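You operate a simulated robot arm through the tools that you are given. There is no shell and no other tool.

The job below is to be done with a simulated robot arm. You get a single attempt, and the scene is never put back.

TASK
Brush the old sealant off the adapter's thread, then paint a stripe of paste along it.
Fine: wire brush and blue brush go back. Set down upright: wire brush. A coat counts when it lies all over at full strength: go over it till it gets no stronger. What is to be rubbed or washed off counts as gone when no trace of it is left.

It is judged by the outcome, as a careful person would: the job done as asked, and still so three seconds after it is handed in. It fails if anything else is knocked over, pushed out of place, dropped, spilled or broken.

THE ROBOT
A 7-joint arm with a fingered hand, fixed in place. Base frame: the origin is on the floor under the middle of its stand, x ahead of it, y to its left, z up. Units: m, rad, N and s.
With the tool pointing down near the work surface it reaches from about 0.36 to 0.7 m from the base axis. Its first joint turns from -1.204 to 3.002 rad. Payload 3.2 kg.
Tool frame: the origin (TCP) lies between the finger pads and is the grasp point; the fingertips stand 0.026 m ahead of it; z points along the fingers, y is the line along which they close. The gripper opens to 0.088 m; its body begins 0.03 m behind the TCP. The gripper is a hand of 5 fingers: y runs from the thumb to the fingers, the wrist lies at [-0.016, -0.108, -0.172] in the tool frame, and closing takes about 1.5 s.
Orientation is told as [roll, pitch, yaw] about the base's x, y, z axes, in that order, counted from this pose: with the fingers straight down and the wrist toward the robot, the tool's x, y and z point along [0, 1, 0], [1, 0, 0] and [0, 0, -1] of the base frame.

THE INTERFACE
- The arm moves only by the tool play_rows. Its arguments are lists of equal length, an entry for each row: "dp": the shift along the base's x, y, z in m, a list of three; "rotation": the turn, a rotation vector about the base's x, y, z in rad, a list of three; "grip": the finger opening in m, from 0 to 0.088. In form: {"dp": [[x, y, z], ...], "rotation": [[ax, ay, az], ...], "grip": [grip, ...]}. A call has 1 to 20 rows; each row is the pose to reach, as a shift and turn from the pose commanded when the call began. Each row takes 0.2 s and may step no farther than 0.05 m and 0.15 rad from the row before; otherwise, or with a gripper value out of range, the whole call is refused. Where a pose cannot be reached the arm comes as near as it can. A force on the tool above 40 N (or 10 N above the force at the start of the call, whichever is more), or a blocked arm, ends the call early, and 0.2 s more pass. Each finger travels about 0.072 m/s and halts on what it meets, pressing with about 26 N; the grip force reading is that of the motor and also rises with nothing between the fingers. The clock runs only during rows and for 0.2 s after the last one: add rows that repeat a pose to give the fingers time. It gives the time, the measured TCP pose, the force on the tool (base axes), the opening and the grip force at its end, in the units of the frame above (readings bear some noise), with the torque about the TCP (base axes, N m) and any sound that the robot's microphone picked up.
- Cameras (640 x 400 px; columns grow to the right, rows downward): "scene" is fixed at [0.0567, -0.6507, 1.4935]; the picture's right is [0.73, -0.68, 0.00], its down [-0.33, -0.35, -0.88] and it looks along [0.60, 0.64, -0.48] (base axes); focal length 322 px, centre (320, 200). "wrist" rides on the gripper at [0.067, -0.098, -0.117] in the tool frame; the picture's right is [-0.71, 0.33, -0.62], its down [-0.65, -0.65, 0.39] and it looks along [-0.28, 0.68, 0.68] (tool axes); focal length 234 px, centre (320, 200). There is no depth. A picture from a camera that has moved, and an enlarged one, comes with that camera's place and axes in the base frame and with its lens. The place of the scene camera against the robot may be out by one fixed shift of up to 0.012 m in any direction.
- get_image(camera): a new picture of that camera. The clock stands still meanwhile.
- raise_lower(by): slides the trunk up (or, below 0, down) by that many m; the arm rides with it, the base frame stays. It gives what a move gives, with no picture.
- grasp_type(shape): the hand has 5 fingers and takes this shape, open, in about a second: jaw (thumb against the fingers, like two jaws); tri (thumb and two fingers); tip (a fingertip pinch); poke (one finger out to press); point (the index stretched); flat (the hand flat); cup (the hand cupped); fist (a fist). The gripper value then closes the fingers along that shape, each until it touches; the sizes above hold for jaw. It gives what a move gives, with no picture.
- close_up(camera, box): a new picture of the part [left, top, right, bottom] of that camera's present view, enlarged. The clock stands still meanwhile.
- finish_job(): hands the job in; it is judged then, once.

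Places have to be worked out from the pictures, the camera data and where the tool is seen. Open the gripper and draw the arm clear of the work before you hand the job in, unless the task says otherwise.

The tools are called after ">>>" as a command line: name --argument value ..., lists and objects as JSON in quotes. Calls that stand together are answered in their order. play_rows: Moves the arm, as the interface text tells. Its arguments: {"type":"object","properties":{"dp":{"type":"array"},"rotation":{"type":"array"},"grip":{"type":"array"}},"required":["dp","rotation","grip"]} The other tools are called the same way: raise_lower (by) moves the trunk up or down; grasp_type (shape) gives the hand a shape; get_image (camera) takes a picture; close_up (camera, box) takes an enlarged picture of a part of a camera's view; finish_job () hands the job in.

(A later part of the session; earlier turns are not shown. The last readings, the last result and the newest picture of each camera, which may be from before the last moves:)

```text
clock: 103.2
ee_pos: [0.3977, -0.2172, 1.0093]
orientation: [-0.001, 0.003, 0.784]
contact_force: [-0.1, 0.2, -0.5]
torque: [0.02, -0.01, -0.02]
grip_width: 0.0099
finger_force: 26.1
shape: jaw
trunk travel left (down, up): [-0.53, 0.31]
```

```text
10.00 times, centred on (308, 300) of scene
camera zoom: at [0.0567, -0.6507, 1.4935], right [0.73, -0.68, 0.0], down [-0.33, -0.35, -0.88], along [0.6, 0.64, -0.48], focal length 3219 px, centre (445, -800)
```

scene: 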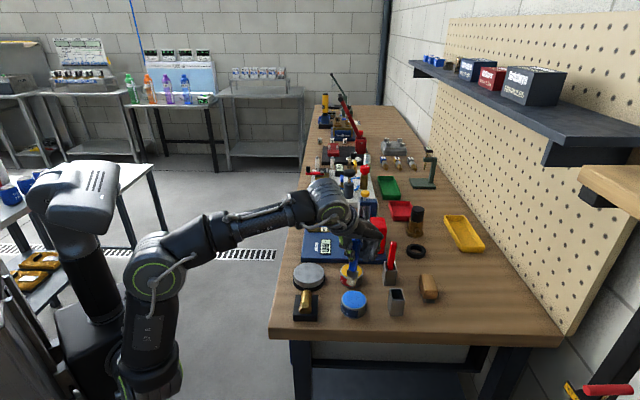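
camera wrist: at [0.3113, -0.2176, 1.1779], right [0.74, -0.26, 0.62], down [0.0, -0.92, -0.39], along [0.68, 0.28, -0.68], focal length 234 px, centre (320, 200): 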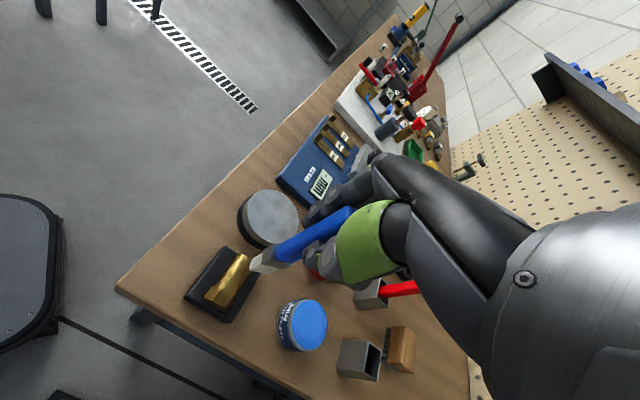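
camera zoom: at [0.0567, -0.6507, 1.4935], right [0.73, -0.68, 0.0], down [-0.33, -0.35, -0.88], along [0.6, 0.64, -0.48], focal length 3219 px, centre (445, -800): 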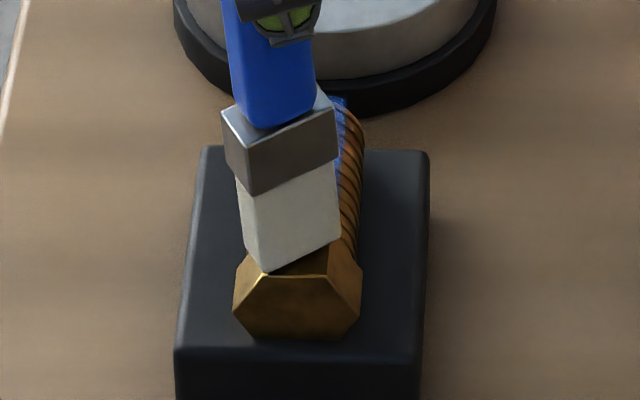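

The tip slipped free and now sits over the hex edge without contact. I sweep from here along the whole thread to the far end at this height.

>>> play_rows --dp '[[0.004, 0.004, 0], [0.008, 0.008, 0], [0.012, 0.012, 0], [0.016, 0.016, 0], [0.02, 0.02, 0], [0.024, 0.024, 0], [0.028, 0.028, 0], [0.032, 0.032, 0], [0.036, 0.036, 0], [0.039, 0.039, 0]]' --rotation '[[0, 0, 0], [0, 0, 0], [0, 0, 0], [0, 0, 0], [0, 0, 0], [0, 0, 0], [0, 0, 0], [0, 0, 0], [0, 0, 0], [0, 0, 0]]' --grip '[0.004, 0.004, 0.004, 0.004, 0.004, 0.004, 0.004, 0.004, 0.004, 0.004]'

>>> close_up --camera "scene" --box '[290, 280, 325, 320]'

>>> close_up --camera "wrist" --box '[165, 205, 305, 325]'

```text
clock: 105.4
ee_pos: [0.4398, -0.1782, 1.0108]
orientation: [-0.003, 0.003, 0.783]
contact_force: [0.2, 0.2, -0.4]
torque: [-0.04, -0.02, -0.02]
grip_width: 0.0096
finger_force: 25.9
shape: jaw
trunk travel left (down, up): [-0.53, 0.31]
```

```text
10.00 times, centred on (308, 300) of scene
camera zoom: at [0.0567, -0.6507, 1.4935], right [0.73, -0.68, 0.0], down [-0.33, -0.35, -0.88], along [0.6, 0.64, -0.48], focal length 3219 px, centre (445, -800)
```

zoom: 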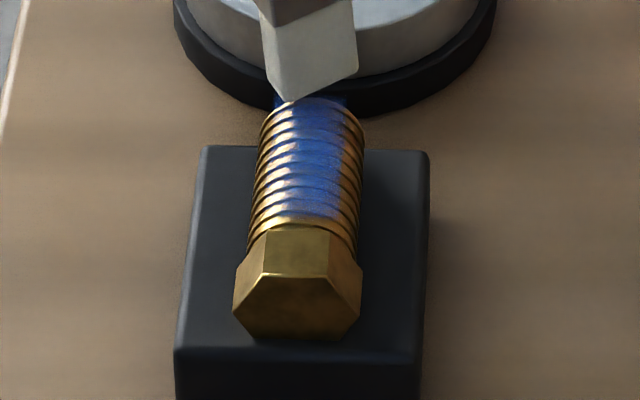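

```text
3.33 times, centred on (235, 265) of wrist
camera zoom: at [0.3228, -0.1982, 1.128], right [0.73, -0.27, 0.62], down [-0.01, -0.92, -0.39], along [0.68, 0.28, -0.68], focal length 781 px, centre (603, -17)
```

zoom: 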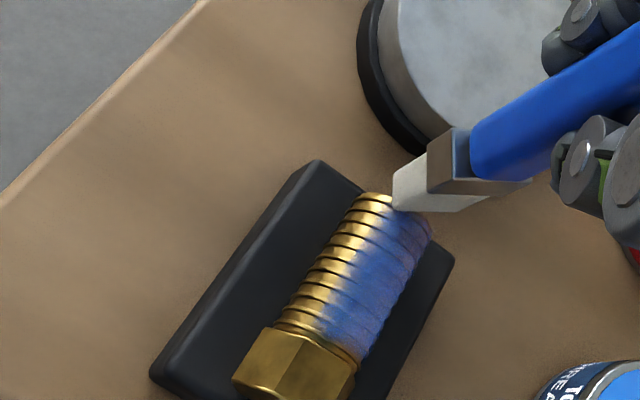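

The coat is clearly stronger now over the whole length and the hex stayed clean. I keep going with single-direction sweeps (lift, return over the hex, sweep outward), first shifted 2 mm left.

>>> play_rows --dp '[[-0.005, -0.005, 0.012], [-0.025, -0.025, 0.012], [-0.0417, -0.0389, 0.012], [-0.0417, -0.0389, 0.0], [-0.0377, -0.0349, -0.0005], [-0.0337, -0.0309, -0.0005], [-0.0297, -0.0269, -0.0005], [-0.0257, -0.0229, -0.0005], [-0.0217, -0.0189, -0.0005], [-0.0177, -0.0149, -0.0005], [-0.0137, -0.0109, -0.0005], [-0.0097, -0.0069, -0.0005], [-0.0057, -0.0029, -0.0005], [-0.0017, 0.0011, -0.0005], [-0.0017, 0.0011, 0.012], [-0.025, -0.025, 0.012], [-0.0403, -0.0403, 0.012], [-0.0403, -0.0403, 0.0]]' --rotation '[[0, 0, 0], [0, 0, 0], [0, 0, 0], [0, 0, 0], [0, 0, 0], [0, 0, 0], [0, 0, 0], [0, 0, 0], [0, 0, 0], [0, 0, 0], [0, 0, 0], [0, 0, 0], [0, 0, 0], [0, 0, 0], [0, 0, 0], [0, 0, 0], [0, 0, 0], [0, 0, 0]]' --grip '[0.004, 0.004, 0.004, 0.004, 0.004, 0.004, 0.004, 0.004, 0.004, 0.004, 0.004, 0.004, 0.004, 0.004, 0.004, 0.004, 0.004, 0.004]'

>>> play_rows --dp '[[0.004, 0.004, -0.0005], [0.008, 0.008, -0.001], [0.012, 0.012, -0.001], [0.016, 0.016, -0.001], [0.02, 0.02, -0.001], [0.024, 0.024, -0.001], [0.028, 0.028, -0.001], [0.032, 0.032, -0.001], [0.036, 0.036, -0.001], [0.04, 0.04, -0.001], [0.04, 0.04, 0.02], [0.05, 0.05, 0.06]]' --rotation '[[0, 0, 0], [0, 0, 0], [0, 0, 0], [0, 0, 0], [0, 0, 0], [0, 0, 0], [0, 0, 0], [0, 0, 0], [0, 0, 0], [0, 0, 0], [0, 0, 0], [0, 0, 0]]' --grip '[0.004, 0.004, 0.004, 0.004, 0.004, 0.004, 0.004, 0.004, 0.004, 0.004, 0.004, 0.004]'

>>> close_up --camera "scene" --box '[290, 280, 325, 320]'

>>> close_up --camera "wrist" --box '[165, 225, 285, 335]'

```text
clock: 109.2
ee_pos: [0.3987, -0.2182, 1.0097]
orientation: [-0.002, 0.0, 0.783]
contact_force: [-0.5, 0.4, 4.3]
torque: [-0.01, 0.0, -0.02]
grip_width: 0.0096
finger_force: 25.7
shape: jaw
trunk travel left (down, up): [-0.53, 0.31]
```

```text
clock: 111.8
ee_pos: [0.4479, -0.1689, 1.0726]
orientation: [0.0, 0.005, 0.784]
contact_force: [1.1, 0.2, -0.9]
torque: [-0.03, 0.0, -0.02]
grip_width: 0.0096
finger_force: 25.8
shape: jaw
trunk travel left (down, up): [-0.53, 0.31]
```

```text
10.00 times, centred on (308, 300) of scene
camera zoom: at [0.0567, -0.6507, 1.4935], right [0.73, -0.68, 0.0], down [-0.33, -0.35, -0.88], along [0.6, 0.64, -0.48], focal length 3219 px, centre (445, -800)
```

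zoom: 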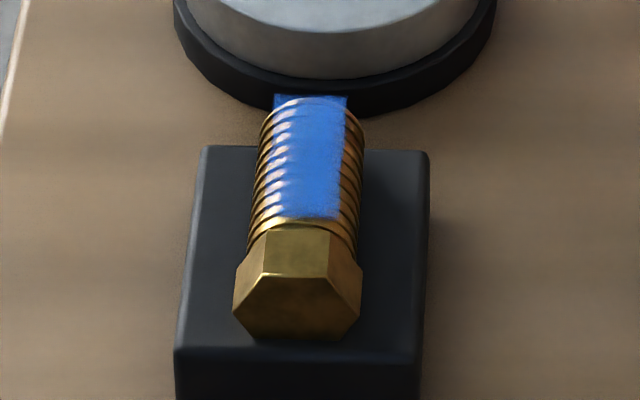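

```text
3.64 times, centred on (225, 280) of wrist
camera zoom: at [0.3311, -0.1877, 1.191], right [0.74, -0.27, 0.62], down [0.0, -0.92, -0.39], along [0.68, 0.28, -0.68], focal length 852 px, centre (666, -91)
```

zoom: 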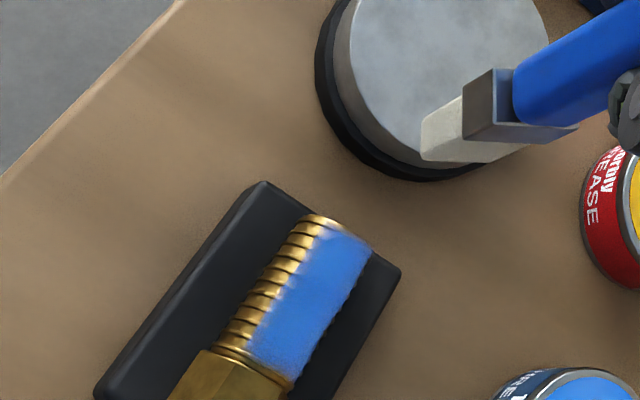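

The stripe is strong blue now; only its left edge looks a bit ragged. I repeat sweeps shifted 6 mm and 3 mm to the left to even it out.

>>> play_rows --dp '[[-0.02, -0.018, -0.01], [-0.045, -0.038, -0.03], [-0.0542, -0.0458, -0.052], [-0.0542, -0.0458, -0.0605], [-0.0502, -0.0418, -0.061], [-0.0462, -0.0378, -0.061], [-0.0422, -0.0338, -0.061], [-0.0382, -0.0298, -0.061], [-0.0342, -0.0258, -0.061], [-0.0302, -0.0218, -0.061], [-0.0262, -0.0178, -0.061], [-0.0222, -0.0138, -0.061], [-0.0182, -0.0098, -0.061], [-0.0142, -0.0058, -0.061], [-0.0142, -0.0058, -0.045], [-0.034, -0.026, -0.045], [-0.0521, -0.0479, -0.048], [-0.0521, -0.0479, -0.0605]]' --rotation '[[0, 0, 0], [0, 0, 0], [0, 0, 0], [0, 0, 0], [0, 0, 0], [0, 0, 0], [0, 0, 0], [0, 0, 0], [0, 0, 0], [0, 0, 0], [0, 0, 0], [0, 0, 0], [0, 0, 0], [0, 0, 0], [0, 0, 0], [0, 0, 0], [0, 0, 0], [0, 0, 0]]' --grip '[0.004, 0.004, 0.004, 0.004, 0.004, 0.004, 0.004, 0.004, 0.004, 0.004, 0.004, 0.004, 0.004, 0.004, 0.004, 0.004, 0.004, 0.004]'

>>> play_rows --dp '[[0.004, 0.004, -0.0005], [0.008, 0.008, -0.001], [0.012, 0.012, -0.001], [0.016, 0.016, -0.001], [0.02, 0.02, -0.001], [0.024, 0.024, -0.001], [0.028, 0.028, -0.001], [0.032, 0.032, -0.001], [0.036, 0.036, -0.001], [0.04, 0.04, -0.001], [0.04, 0.04, 0.02], [0.05, 0.05, 0.06]]' --rotation '[[0, 0, 0], [0, 0, 0], [0, 0, 0], [0, 0, 0], [0, 0, 0], [0, 0, 0], [0, 0, 0], [0, 0, 0], [0, 0, 0], [0, 0, 0], [0, 0, 0], [0, 0, 0]]' --grip '[0.004, 0.004, 0.004, 0.004, 0.004, 0.004, 0.004, 0.004, 0.004, 0.004, 0.004, 0.004]'

>>> close_up --camera "scene" --box '[290, 280, 325, 320]'

>>> close_up --camera "wrist" --box '[165, 225, 285, 335]'

```text
clock: 115.6
ee_pos: [0.3986, -0.2148, 1.0089]
orientation: [-0.002, 0.003, 0.785]
contact_force: [-0.1, -1.1, 0.5]
torque: [-0.04, 0.01, 0.02]
grip_width: 0.0099
finger_force: 26.3
shape: jaw
trunk travel left (down, up): [-0.53, 0.31]
```

```text
clock: 118.2
ee_pos: [0.4484, -0.1634, 1.0726]
orientation: [0.0, 0.002, 0.786]
contact_force: [0.9, -0.1, -0.8]
torque: [-0.01, 0.01, -0.01]
grip_width: 0.0098
finger_force: 26.0
shape: jaw
trunk travel left (down, up): [-0.53, 0.31]
```

```text
10.00 times, centred on (308, 300) of scene
camera zoom: at [0.0567, -0.6507, 1.4935], right [0.73, -0.68, 0.0], down [-0.33, -0.35, -0.88], along [0.6, 0.64, -0.48], focal length 3219 px, centre (445, -800)
```

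zoom: 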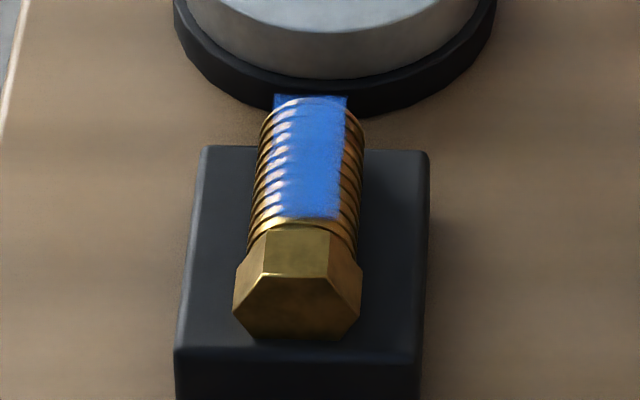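

```text
3.64 times, centred on (225, 280) of wrist
camera zoom: at [0.3314, -0.1833, 1.1907], right [0.74, -0.27, 0.62], down [0.0, -0.92, -0.39], along [0.68, 0.28, -0.68], focal length 852 px, centre (666, -91)
```

zoom: 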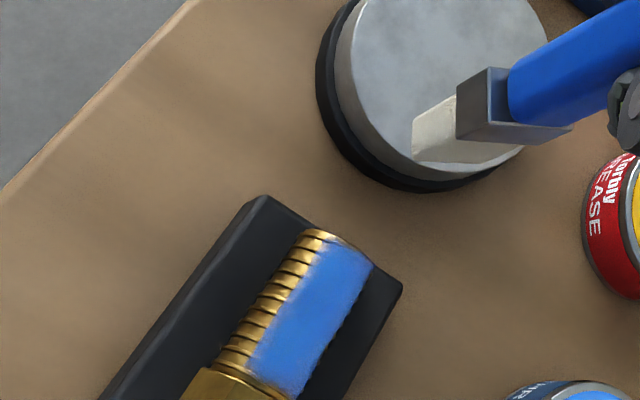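

Little change in the last sweeps — the brush may be running dry. I go back to the tin to reload, then work on the left edge again.

>>> play_rows --dp '[[0.01, -0.018, -0.01], [0.022, -0.04, -0.025], [0.035, -0.063, -0.035], [0.048, -0.086, -0.04], [0.058, -0.104, -0.043], [0.0646, -0.1166, -0.043], [0.0646, -0.1166, -0.055], [0.0646, -0.1166, -0.065], [0.0646, -0.1166, -0.07]]' --rotation '[[0, 0, 0], [0, 0, 0], [0, 0, 0], [0, 0, 0], [0, 0, 0], [0, 0, 0], [0, 0, 0], [0, 0, 0], [0, 0, 0]]' --grip '[0.004, 0.004, 0.004, 0.004, 0.004, 0.004, 0.004, 0.004, 0.004]'

>>> close_up --camera "scene" --box '[320, 230, 400, 325]'

>>> close_up --camera "wrist" --box '[190, 190, 330, 310]'

```text
clock: 120.2
ee_pos: [0.5127, -0.2824, 1.0001]
orientation: [-0.002, 0.002, 0.783]
contact_force: [0.5, -0.1, 0.3]
torque: [0.02, -0.01, -0.02]
grip_width: 0.0099
finger_force: 25.5
shape: jaw
trunk travel left (down, up): [-0.53, 0.31]
```

```text
4.21 times, centred on (360, 278) of scene
camera zoom: at [0.0567, -0.6507, 1.4935], right [0.73, -0.68, 0.0], down [-0.33, -0.35, -0.88], along [0.6, 0.64, -0.48], focal length 1355 px, centre (152, -126)
```

zoom: 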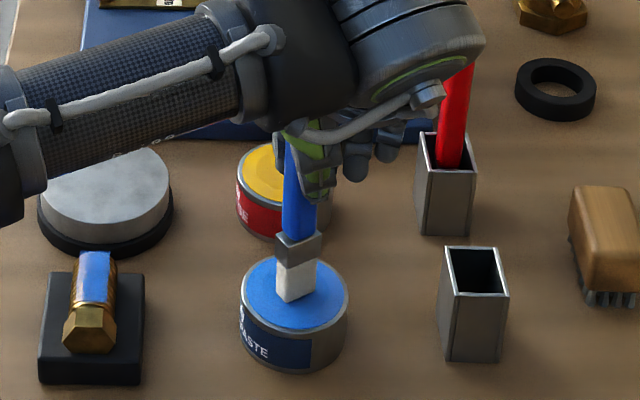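

```text
3.33 times, centred on (260, 250) of wrist
camera zoom: at [0.3964, -0.3022, 1.1182], right [0.73, -0.26, 0.62], down [0.0, -0.92, -0.39], along [0.68, 0.28, -0.68], focal length 781 px, centre (520, 33)
```

zoom: 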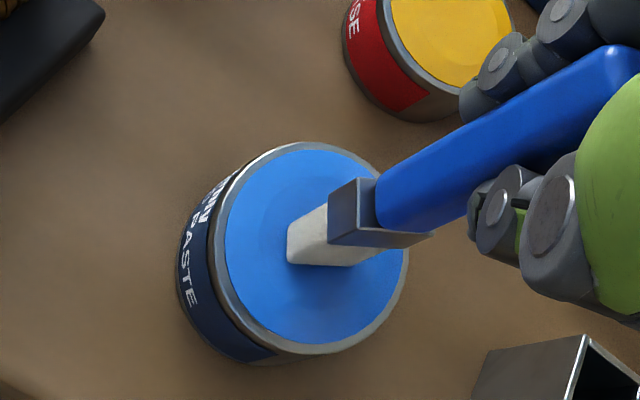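

The tip is over the tin's middle, just above the paste. I press gently, swirl, and lift.

>>> play_rows --dp '[[0, 0, -0.0015], [0, 0, -0.003], [0, 0, -0.004], [0.003, 0, -0.004], [0, 0.003, -0.004], [-0.003, 0, -0.004], [0, -0.003, -0.004], [0, 0, -0.004]]' --rotation '[[0, 0, 0], [0, 0, 0], [0, 0, 0], [0, 0, 0], [0, 0, 0], [0, 0, 0], [0, 0, 0], [0, 0, 0]]' --grip '[0.004, 0.004, 0.004, 0.004, 0.004, 0.004, 0.004, 0.004]'

```text
clock: 122.0
ee_pos: [0.5105, -0.2824, 0.9985]
orientation: [-0.006, -0.002, 0.783]
contact_force: [2.4, -2.4, 24.5]
torque: [0.02, -0.15, -0.03]
grip_width: 0.0104
finger_force: 26.3
shape: jaw
trunk travel left (down, up): [-0.53, 0.31]
```

Loaded (24 N press). I lift and return to the start position over the hex end, shifted to the left side of the stripe.

>>> play_rows --dp '[[0, 0, 0.025], [-0.01, 0.005, 0.045], [-0.035, 0.02, 0.045], [-0.065, 0.037, 0.045], [-0.095, 0.055, 0.045], [-0.1174, 0.0694, 0.045], [-0.1174, 0.0694, 0.03], [-0.1174, 0.0694, 0.018]]' --rotation '[[0, 0, 0], [0, 0, 0], [0, 0, 0], [0, 0, 0], [0, 0, 0], [0, 0, 0], [0, 0, 0], [0, 0, 0]]' --grip '[0.004, 0.004, 0.004, 0.004, 0.004, 0.004, 0.004, 0.004]'

>>> close_up --camera "scene" --box '[290, 275, 325, 315]'

>>> close_up --camera "wrist" --box '[205, 195, 305, 295]'

```text
clock: 123.8
ee_pos: [0.4788, -0.264, 1.0398]
orientation: [-0.002, 0.0, 0.782]
contact_force: [-0.3, 0.5, -0.2]
torque: [-0.01, -0.01, 0.02]
grip_width: 0.0102
finger_force: 26.1
shape: jaw
out of reach, approached as far as the arm can: row 4, 5, 6, 7, 8
trunk travel left (down, up): [-0.53, 0.31]
```

```text
10.00 times, centred on (308, 295) of scene
camera zoom: at [0.0567, -0.6507, 1.4935], right [0.73, -0.68, 0.0], down [-0.33, -0.35, -0.88], along [0.6, 0.64, -0.48], focal length 3219 px, centre (445, -750)
```

zoom: 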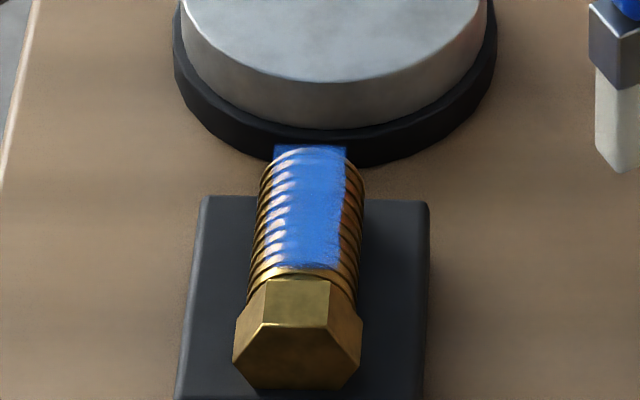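

```text
4.00 times, centred on (255, 245) of wrist
camera zoom: at [0.3626, -0.283, 1.1577], right [0.74, -0.27, 0.62], down [0.0, -0.92, -0.39], along [0.68, 0.28, -0.68], focal length 937 px, centre (580, 20)
```

zoom: 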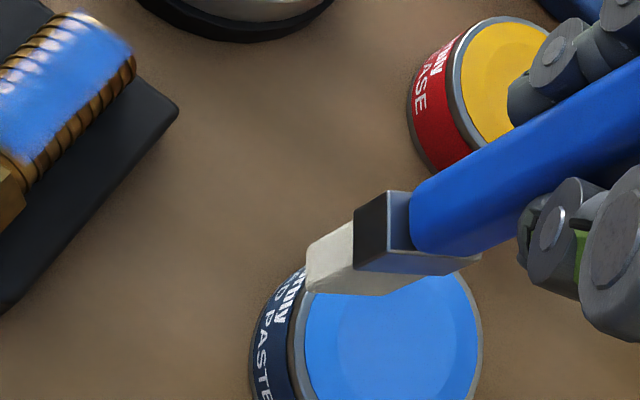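

The arm got stuck on this path, though it reached here from the adapter via a different line. I retrace: first toward +y, then back over the adapter.

>>> play_rows --dp '[[0.005, 0.025, 0.005], [0.005, 0.05, 0.01], [-0.005, 0.075, 0.02], [-0.02, 0.09, 0.025], [-0.03, 0.1, 0.03], [-0.03, 0.1, 0.03]]' --rotation '[[0, 0, 0], [0, 0, 0], [0, 0, 0], [0, 0, 0], [0, 0, 0], [0, 0, 0]]' --grip '[0.004, 0.004, 0.004, 0.004, 0.004, 0.004]'

>>> get_image --camera "scene"

```text
clock: 125.2
ee_pos: [0.4492, -0.1617, 1.0748]
orientation: [0.0, 0.003, 0.784]
contact_force: [-0.3, 0.7, -0.3]
torque: [0.0, 0.02, -0.01]
grip_width: 0.0103
finger_force: 26.1
shape: jaw
trunk travel left (down, up): [-0.53, 0.31]
```

```text
taken
```

scene: 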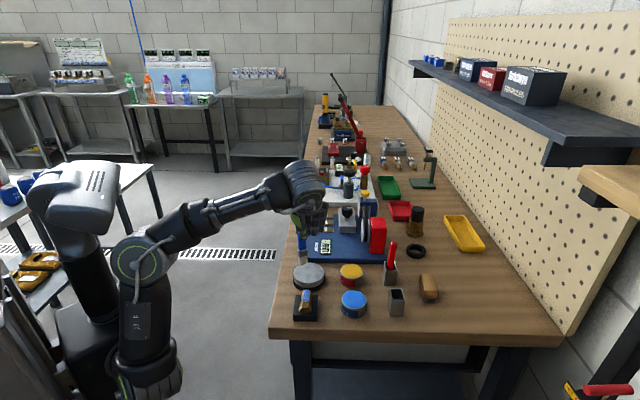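

Back above the adapter's far side. I check the tip's position relative to the thread before sweeping.

>>> play_rows --dp '[[-0.015, -0.013, -0.01], [-0.03, -0.026, -0.03], [-0.043, -0.038, -0.045], [-0.043, -0.038, -0.05]]' --rotation '[[0, 0, 0], [0, 0, 0], [0, 0, 0], [0, 0, 0]]' --grip '[0.004, 0.004, 0.004, 0.004]'

>>> close_up --camera "scene" --box '[290, 275, 325, 315]'

>>> close_up --camera "wrist" --box '[205, 195, 305, 295]'

```text
clock: 126.2
ee_pos: [0.4048, -0.1991, 1.024]
orientation: [-0.002, 0.002, 0.783]
contact_force: [0.6, 0.9, -0.1]
torque: [-0.04, -0.01, 0.0]
grip_width: 0.0104
finger_force: 25.6
shape: jaw
trunk travel left (down, up): [-0.53, 0.31]
```

```text
10.00 times, centred on (308, 295) of scene
camera zoom: at [0.0567, -0.6507, 1.4935], right [0.73, -0.68, 0.0], down [-0.33, -0.35, -0.88], along [0.6, 0.64, -0.48], focal length 3219 px, centre (445, -750)
```

zoom: 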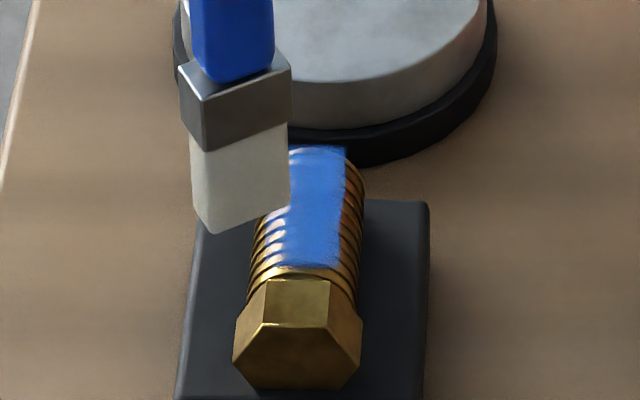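

```text
4.00 times, centred on (255, 245) of wrist
camera zoom: at [0.289, -0.2198, 1.142], right [0.73, -0.27, 0.62], down [0.0, -0.92, -0.39], along [0.68, 0.28, -0.68], focal length 937 px, centre (580, 20)
```

zoom: 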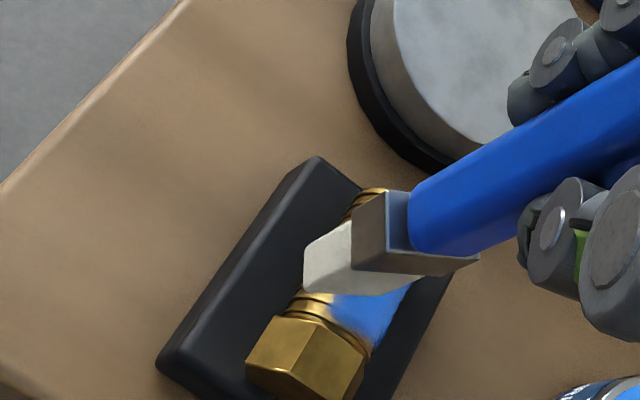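

The tip is ~13 mm left of centre. I shift it right by ~10 mm and back toward the hex, then lower carefully.

>>> play_rows --dp '[[-0.0028, -0.01, 0], [-0.0055, -0.0197, 0], [-0.0055, -0.0197, -0.008], [-0.0055, -0.0197, -0.012], [-0.0055, -0.0197, -0.013]]' --rotation '[[0, 0, 0], [0, 0, 0], [0, 0, 0], [0, 0, 0], [0, 0, 0]]' --grip '[0.004, 0.004, 0.004, 0.004, 0.004]'

>>> close_up --camera "scene" --box '[290, 275, 325, 315]'

```text
clock: 127.4
ee_pos: [0.3999, -0.2188, 1.0109]
orientation: [0.0, 0.002, 0.784]
contact_force: [-0.1, -0.3, -0.7]
torque: [0.0, 0.0, -0.02]
grip_width: 0.0103
finger_force: 26.3
shape: jaw
trunk travel left (down, up): [-0.53, 0.31]
```

```text
10.00 times, centred on (308, 295) of scene
camera zoom: at [0.0567, -0.6507, 1.4935], right [0.73, -0.68, 0.0], down [-0.33, -0.35, -0.88], along [0.6, 0.64, -0.48], focal length 3219 px, centre (445, -750)
```

zoom: 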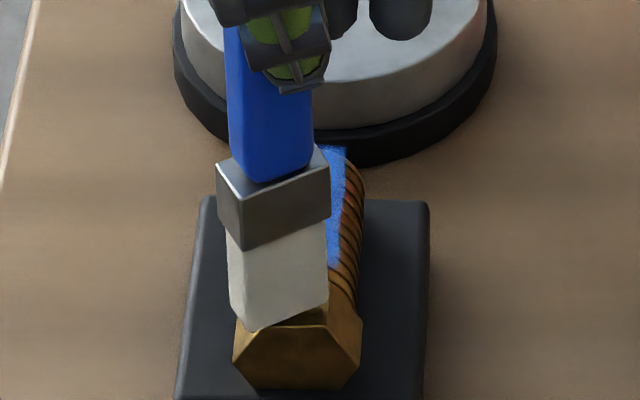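

The tip is over the hex, about 5 mm left of centre — right for the left edge. I sweep outward with light pressure and stop mid-thread to read the force.

>>> play_rows --dp '[[0.004, 0.004, -0.001], [0.008, 0.008, -0.002], [0.012, 0.012, -0.002], [0.016, 0.016, -0.002], [0.02, 0.02, -0.002]]' --rotation '[[0, 0, 0], [0, 0, 0], [0, 0, 0], [0, 0, 0], [0, 0, 0]]' --grip '[0.004, 0.004, 0.004, 0.004, 0.004]'

>>> close_up --camera "scene" --box '[290, 275, 325, 315]'

```text
clock: 128.6
ee_pos: [0.4201, -0.1979, 1.0097]
orientation: [-0.001, 0.002, 0.787]
contact_force: [-1.4, 0.0, 2.9]
torque: [-0.04, 0.03, 0.02]
grip_width: 0.0099
finger_force: 25.6
shape: jaw
trunk travel left (down, up): [-0.53, 0.31]
```

```text
10.00 times, centred on (308, 295) of scene
camera zoom: at [0.0567, -0.6507, 1.4935], right [0.73, -0.68, 0.0], down [-0.33, -0.35, -0.88], along [0.6, 0.64, -0.48], focal length 3219 px, centre (445, -750)
```

zoom: 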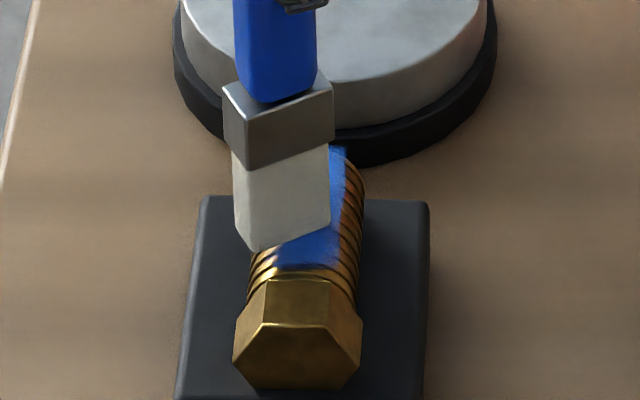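

Light contact (3 N). I continue the sweep to the far end, then return and repeat once more.

>>> play_rows --dp '[[0.004, 0.004, 0], [0.008, 0.008, 0], [0.012, 0.012, 0], [0.016, 0.016, 0], [0.02, 0.02, 0], [0.022, 0.022, 0], [0.022, 0.022, 0.014], [0.0, 0.0, 0.014], [-0.02, -0.02, 0.014], [-0.02, -0.02, 0.002], [-0.016, -0.016, 0], [-0.012, -0.012, -0.0005], [-0.008, -0.008, -0.0005], [-0.004, -0.004, -0.0005], [0, 0, -0.0005], [0.004, 0.004, -0.0005], [0.008, 0.008, -0.0005], [0.012, 0.012, -0.0005], [0.016, 0.016, -0.0005], [0.02, 0.02, -0.0005]]' --rotation '[[0, 0, 0], [0, 0, 0], [0, 0, 0], [0, 0, 0], [0, 0, 0], [0, 0, 0], [0, 0, 0], [0, 0, 0], [0, 0, 0], [0, 0, 0], [0, 0, 0], [0, 0, 0], [0, 0, 0], [0, 0, 0], [0, 0, 0], [0, 0, 0], [0, 0, 0], [0, 0, 0], [0, 0, 0], [0, 0, 0]]' --grip '[0.004, 0.004, 0.004, 0.004, 0.004, 0.004, 0.004, 0.004, 0.004, 0.004, 0.004, 0.004, 0.004, 0.004, 0.004, 0.004, 0.004, 0.004, 0.004, 0.004]'

>>> play_rows --dp '[[0.002, 0.002, 0.015], [0.012, 0.012, 0.045], [0.016, 0.016, 0.06], [0.016, 0.016, 0.06]]' --rotation '[[0, 0, 0], [0, 0, 0], [0, 0, 0], [0, 0, 0]]' --grip '[0.004, 0.004, 0.004, 0.004]'

>>> close_up --camera "scene" --box '[290, 275, 325, 315]'

>>> close_up --camera "wrist" --box '[165, 225, 285, 335]'

```text
clock: 132.8
ee_pos: [0.4393, -0.1788, 1.0079]
orientation: [-0.001, 0.003, 0.784]
contact_force: [-0.7, -1.1, 5.5]
torque: [-0.07, 0.05, -0.02]
grip_width: 0.01
finger_force: 26.1
shape: jaw
trunk travel left (down, up): [-0.53, 0.31]
```

```text
clock: 133.8
ee_pos: [0.4558, -0.165, 1.0672]
orientation: [-0.001, 0.003, 0.782]
contact_force: [0.0, 0.3, -0.4]
torque: [0.01, -0.02, -0.04]
grip_width: 0.0102
finger_force: 25.7
shape: jaw
trunk travel left (down, up): [-0.53, 0.31]
```

```text
10.00 times, centred on (308, 295) of scene
camera zoom: at [0.0567, -0.6507, 1.4935], right [0.73, -0.68, 0.0], down [-0.33, -0.35, -0.88], along [0.6, 0.64, -0.48], focal length 3219 px, centre (445, -750)
```

zoom: 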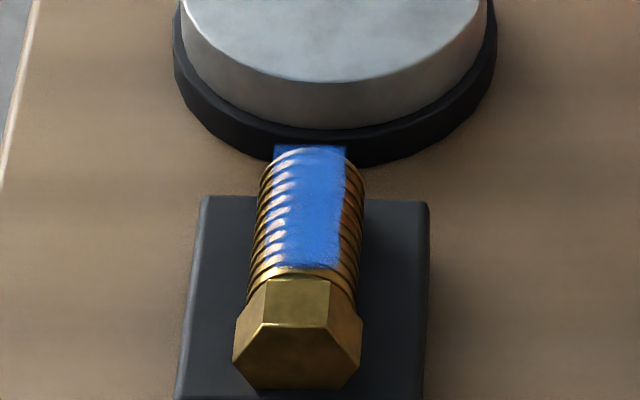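

```text
3.64 times, centred on (225, 280) of wrist
camera zoom: at [0.3395, -0.1849, 1.185], right [0.74, -0.27, 0.62], down [0.0, -0.92, -0.39], along [0.68, 0.28, -0.68], focal length 852 px, centre (666, -91)
```

zoom: 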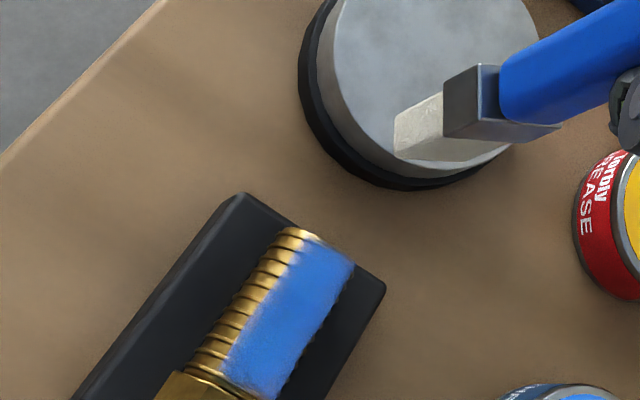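

The stripe looks solid. I take tighter close-ups to judge the edges and ends.

>>> close_up --camera "scene" --box '[299, 287, 315, 305]'

>>> close_up --camera "wrist" --box '[190, 280, 240, 340]'

```text
16.00 times, centred on (307, 296) of scene
camera zoom: at [0.0567, -0.6507, 1.4935], right [0.73, -0.68, 0.0], down [-0.33, -0.35, -0.88], along [0.6, 0.64, -0.48], focal length 5150 px, centre (528, -1336)
```

zoom: 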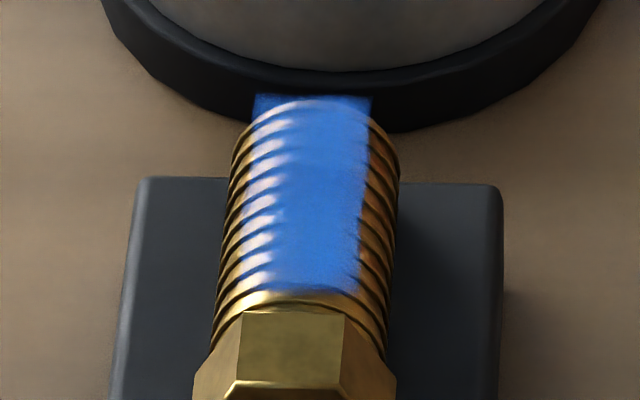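

```text
6.67 times, centred on (215, 310) of wrist
camera zoom: at [0.3395, -0.1849, 1.185], right [0.74, -0.27, 0.62], down [0.0, -0.92, -0.39], along [0.68, 0.28, -0.68], focal length 1561 px, centre (1020, -533)
```

zoom: 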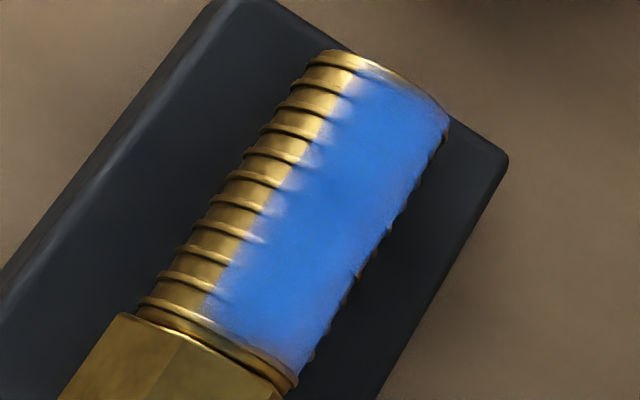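

The right side is crisp and full; the left border and the hex end are still weaker. I sweep again shifted 6 mm and then 9 mm further left.

>>> play_rows --dp '[[-0.02, -0.017, -0.01], [-0.045, -0.038, -0.03], [-0.0602, -0.0518, -0.05], [-0.0602, -0.0518, -0.0585], [-0.0562, -0.0478, -0.06], [-0.0522, -0.0438, -0.06], [-0.0482, -0.0398, -0.06], [-0.0442, -0.0358, -0.06], [-0.0402, -0.0318, -0.06], [-0.0362, -0.0278, -0.06], [-0.0322, -0.0238, -0.06], [-0.0282, -0.0198, -0.06], [-0.0242, -0.0158, -0.06], [-0.0202, -0.0118, -0.06], [-0.0202, -0.0118, -0.045], [-0.04, -0.03, -0.045], [-0.0624, -0.0496, -0.048], [-0.0624, -0.0496, -0.0585]]' --rotation '[[0, 0, 0], [0, 0, 0], [0, 0, 0], [0, 0, 0], [0, 0, 0], [0, 0, 0], [0, 0, 0], [0, 0, 0], [0, 0, 0], [0, 0, 0], [0, 0, 0], [0, 0, 0], [0, 0, 0], [0, 0, 0], [0, 0, 0], [0, 0, 0], [0, 0, 0], [0, 0, 0]]' --grip '[0.004, 0.004, 0.004, 0.004, 0.004, 0.004, 0.004, 0.004, 0.004, 0.004, 0.004, 0.004, 0.004, 0.004, 0.004, 0.004, 0.004, 0.004]'

>>> close_up --camera "scene" --box '[290, 275, 325, 315]'

>>> play_rows --dp '[[0.004, 0.004, -0.001], [0.008, 0.008, -0.0015], [0.012, 0.012, -0.0015], [0.016, 0.016, -0.0015], [0.02, 0.02, -0.0015], [0.024, 0.024, -0.0015], [0.028, 0.028, -0.0015], [0.032, 0.032, -0.0015], [0.036, 0.036, -0.0015], [0.04, 0.04, -0.0015], [0.04, 0.04, 0.02], [0.05, 0.05, 0.06]]' --rotation '[[0, 0, 0], [0, 0, 0], [0, 0, 0], [0, 0, 0], [0, 0, 0], [0, 0, 0], [0, 0, 0], [0, 0, 0], [0, 0, 0], [0, 0, 0], [0, 0, 0], [0, 0, 0]]' --grip '[0.004, 0.004, 0.004, 0.004, 0.004, 0.004, 0.004, 0.004, 0.004, 0.004, 0.004, 0.004]'

>>> close_up --camera "scene" --box '[299, 287, 315, 305]'

>>> close_up --camera "wrist" --box '[180, 270, 240, 340]'

```text
clock: 137.6
ee_pos: [0.3945, -0.2125, 1.0082]
orientation: [0.002, 0.005, 0.786]
contact_force: [0.0, -0.3, -1.2]
torque: [0.01, 0.0, 0.03]
grip_width: 0.0102
finger_force: 26.2
shape: jaw
trunk travel left (down, up): [-0.53, 0.31]
```

```text
10.00 times, centred on (308, 295) of scene
camera zoom: at [0.0567, -0.6507, 1.4935], right [0.73, -0.68, 0.0], down [-0.33, -0.35, -0.88], along [0.6, 0.64, -0.48], focal length 3219 px, centre (445, -750)
```

zoom: 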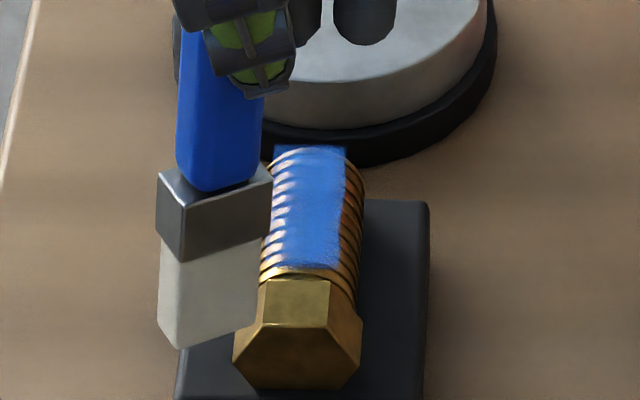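

```text
clock: 140.2
ee_pos: [0.4465, -0.1631, 1.0737]
orientation: [-0.003, 0.002, 0.786]
contact_force: [-0.4, 0.1, -0.4]
torque: [-0.01, -0.03, 0.03]
grip_width: 0.0101
finger_force: 26.7
shape: jaw
trunk travel left (down, up): [-0.53, 0.31]
```

```text
16.00 times, centred on (307, 296) of scene
camera zoom: at [0.0567, -0.6507, 1.4935], right [0.73, -0.68, 0.0], down [-0.33, -0.35, -0.88], along [0.6, 0.64, -0.48], focal length 5150 px, centre (528, -1336)
```

zoom: 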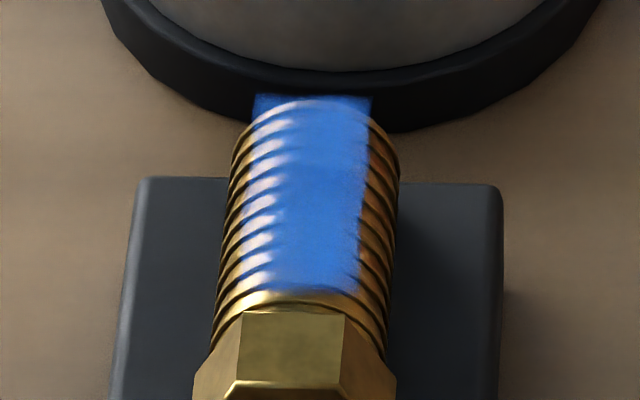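

```text
5.71 times, centred on (210, 305) of wrist
camera zoom: at [0.3299, -0.1826, 1.191], right [0.73, -0.27, 0.62], down [0.0, -0.92, -0.39], along [0.68, 0.28, -0.68], focal length 1338 px, centre (949, -400)
```

zoom: 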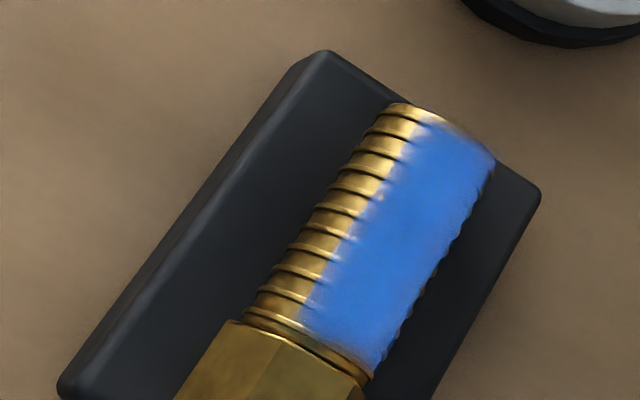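

I look closer at the left border from the wrist camera to judge whether it is still weaker there.

>>> close_up --camera "wrist" --box '[203, 286, 233, 306]'

>>> close_up --camera "wrist" --box '[193, 305, 223, 325]'

>>> close_up --camera "scene" --box '[300, 288, 312, 296]'

```text
16.00 times, centred on (218, 296) of wrist
camera zoom: at [0.3299, -0.1826, 1.191], right [0.73, -0.27, 0.62], down [0.0, -0.92, -0.39], along [0.68, 0.28, -0.68], focal length 3747 px, centre (1952, -1336)
```

zoom: 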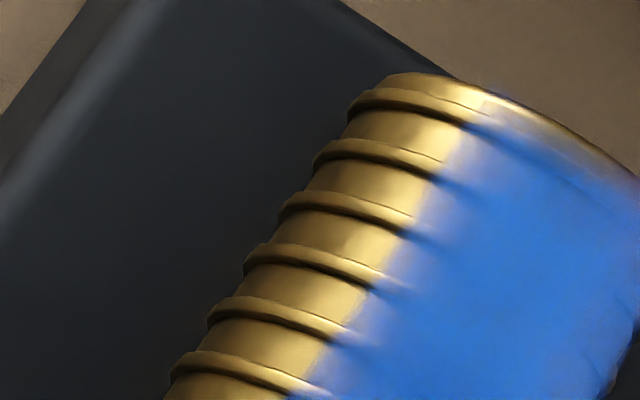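

```text
16.00 times, centred on (208, 315) of wrist
camera zoom: at [0.3299, -0.1826, 1.191], right [0.73, -0.27, 0.62], down [0.0, -0.92, -0.39], along [0.68, 0.28, -0.68], focal length 3747 px, centre (2112, -1640)
```

zoom: 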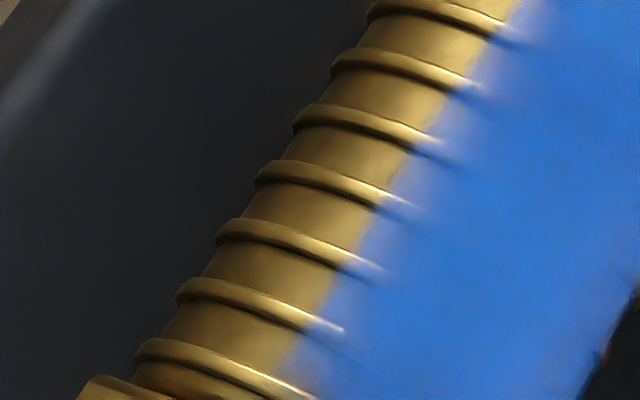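

```text
16.00 times, centred on (306, 292) of scene
camera zoom: at [0.0567, -0.6507, 1.4935], right [0.73, -0.68, 0.0], down [-0.33, -0.35, -0.88], along [0.6, 0.64, -0.48], focal length 5150 px, centre (544, -1272)
```

zoom: 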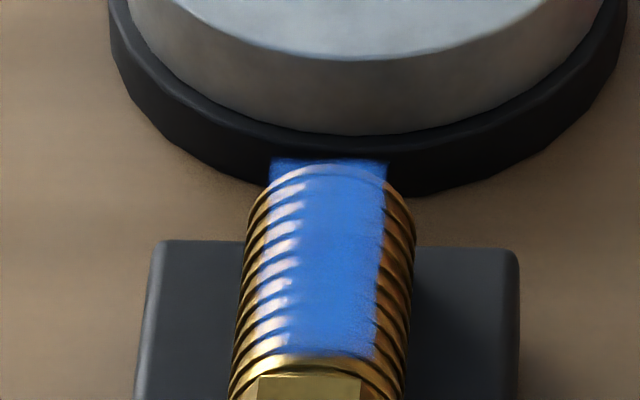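

Close up, the left edge strip (about 2 mm), and slightly the two ends, are still paler. I reload the brush at the tin and will then work the left edge with firmer pressure.

>>> play_rows --dp '[[0.01, -0.018, -0.01], [0.022, -0.04, -0.025], [0.035, -0.063, -0.035], [0.048, -0.086, -0.04], [0.058, -0.104, -0.043], [0.0655, -0.117, -0.043], [0.0655, -0.117, -0.055], [0.0655, -0.117, -0.067], [0.0655, -0.117, -0.073], [0.0685, -0.117, -0.074], [0.0655, -0.114, -0.074], [0.0625, -0.117, -0.074], [0.0655, -0.12, -0.074], [0.0655, -0.117, -0.074]]' --rotation '[[0, 0, 0], [0, 0, 0], [0, 0, 0], [0, 0, 0], [0, 0, 0], [0, 0, 0], [0, 0, 0], [0, 0, 0], [0, 0, 0], [0, 0, 0], [0, 0, 0], [0, 0, 0], [0, 0, 0], [0, 0, 0]]' --grip '[0.004, 0.004, 0.004, 0.004, 0.004, 0.004, 0.004, 0.004, 0.004, 0.004, 0.004, 0.004, 0.004, 0.004]'

>>> close_up --camera "scene" --box '[320, 230, 400, 325]'

```text
clock: 143.2
ee_pos: [0.5063, -0.2792, 0.9975]
orientation: [-0.004, -0.001, 0.784]
contact_force: [-0.2, -1.0, 21.7]
torque: [0.03, -0.04, -0.01]
grip_width: 0.0107
finger_force: 26.0
shape: jaw
trunk travel left (down, up): [-0.53, 0.31]
```

```text
4.21 times, centred on (360, 278) of scene
camera zoom: at [0.0567, -0.6507, 1.4935], right [0.73, -0.68, 0.0], down [-0.33, -0.35, -0.88], along [0.6, 0.64, -0.48], focal length 1355 px, centre (152, -126)
```

zoom: 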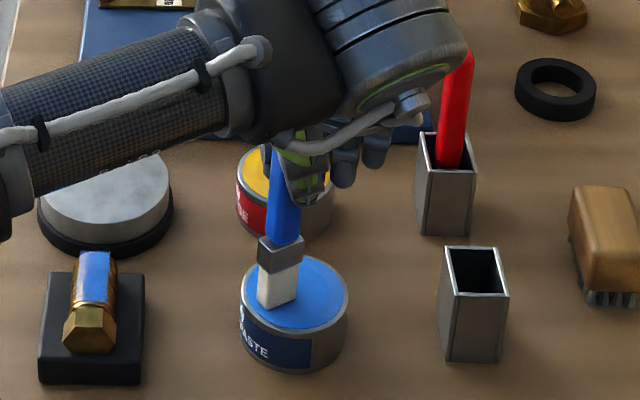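

Reloaded. I return by the same line reversed to above the adapter's far side.

>>> play_rows --dp '[[0, 0, 0.02], [0, 0, 0.031], [-0.0075, 0.013, 0.031], [-0.0175, 0.031, 0.034], [-0.0305, 0.054, 0.039], [-0.0435, 0.077, 0.049], [-0.0555, 0.099, 0.064], [-0.0655, 0.117, 0.074], [-0.0655, 0.117, 0.074]]' --rotation '[[0, 0, 0], [0, 0, 0], [0, 0, 0], [0, 0, 0], [0, 0, 0], [0, 0, 0], [0, 0, 0], [0, 0, 0], [0, 0, 0]]' --grip '[0.004, 0.004, 0.004, 0.004, 0.004, 0.004, 0.004, 0.004, 0.004]'

>>> close_up --camera "scene" --box '[275, 240, 335, 315]'

```text
clock: 145.2
ee_pos: [0.4415, -0.1629, 1.0691]
orientation: [0.0, 0.0, 0.782]
contact_force: [-0.6, -0.5, -0.7]
torque: [0.01, -0.02, -0.02]
grip_width: 0.0106
finger_force: 25.8
shape: jaw
trunk travel left (down, up): [-0.53, 0.31]
```

```text
5.33 times, centred on (305, 278) of scene
camera zoom: at [0.0567, -0.6507, 1.4935], right [0.73, -0.68, 0.0], down [-0.33, -0.35, -0.88], along [0.6, 0.64, -0.48], focal length 1717 px, centre (400, -213)
```

zoom: 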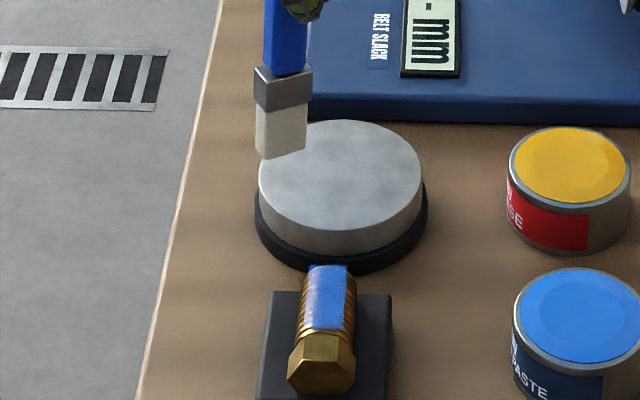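

The tip now leans ~2 cm left of the thread; I bring it over the hex end, about 8 mm left of the crest, and check.

>>> play_rows --dp '[[-0.012, -0.017, -0.01], [-0.025, -0.035, -0.025], [-0.0403, -0.0559, -0.04], [-0.0403, -0.0559, -0.05], [-0.0403, -0.0559, -0.055]]' --rotation '[[0, 0, 0], [0, 0, 0], [0, 0, 0], [0, 0, 0], [0, 0, 0]]' --grip '[0.004, 0.004, 0.004, 0.004, 0.004]'

>>> close_up --camera "scene" --box '[290, 275, 325, 315]'

```text
clock: 146.4
ee_pos: [0.4034, -0.2195, 1.0131]
orientation: [-0.001, 0.0, 0.784]
contact_force: [-1.1, 1.2, 0.8]
torque: [-0.02, -0.03, 0.0]
grip_width: 0.0107
finger_force: 25.9
shape: jaw
trunk travel left (down, up): [-0.53, 0.31]
```

```text
10.00 times, centred on (308, 295) of scene
camera zoom: at [0.0567, -0.6507, 1.4935], right [0.73, -0.68, 0.0], down [-0.33, -0.35, -0.88], along [0.6, 0.64, -0.48], focal length 3219 px, centre (445, -750)
```

zoom: 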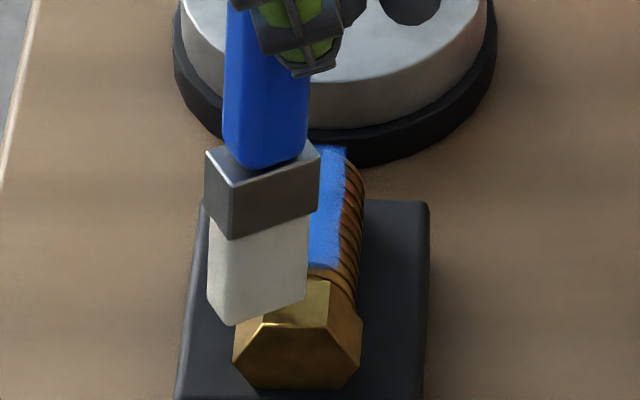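

The tip covers from the crest leftwards (centre ~10 mm left). I move onto the thread, lowering until I feel contact.

>>> play_rows --dp '[[0.004, 0.004, -0.002], [0.008, 0.008, -0.004], [0.01, 0.01, -0.006], [0.01, 0.01, -0.0075]]' --rotation '[[0, 0, 0], [0, 0, 0], [0, 0, 0], [0, 0, 0]]' --grip '[0.004, 0.004, 0.004, 0.004]'

>>> close_up --camera "scene" --box '[290, 275, 325, 315]'

```text
clock: 147.4
ee_pos: [0.4124, -0.2079, 1.0082]
orientation: [-0.004, 0.0, 0.783]
contact_force: [0.5, 0.1, 5.3]
torque: [0.01, -0.02, 0.0]
grip_width: 0.0104
finger_force: 26.1
shape: jaw
trunk travel left (down, up): [-0.53, 0.31]
```

```text
10.00 times, centred on (308, 295) of scene
camera zoom: at [0.0567, -0.6507, 1.4935], right [0.73, -0.68, 0.0], down [-0.33, -0.35, -0.88], along [0.6, 0.64, -0.48], focal length 3219 px, centre (445, -750)
```

zoom: 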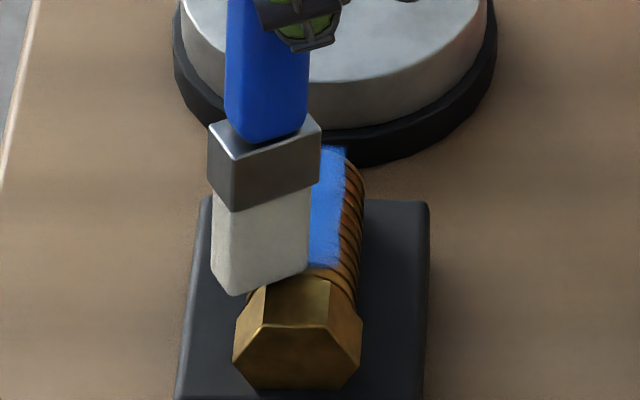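

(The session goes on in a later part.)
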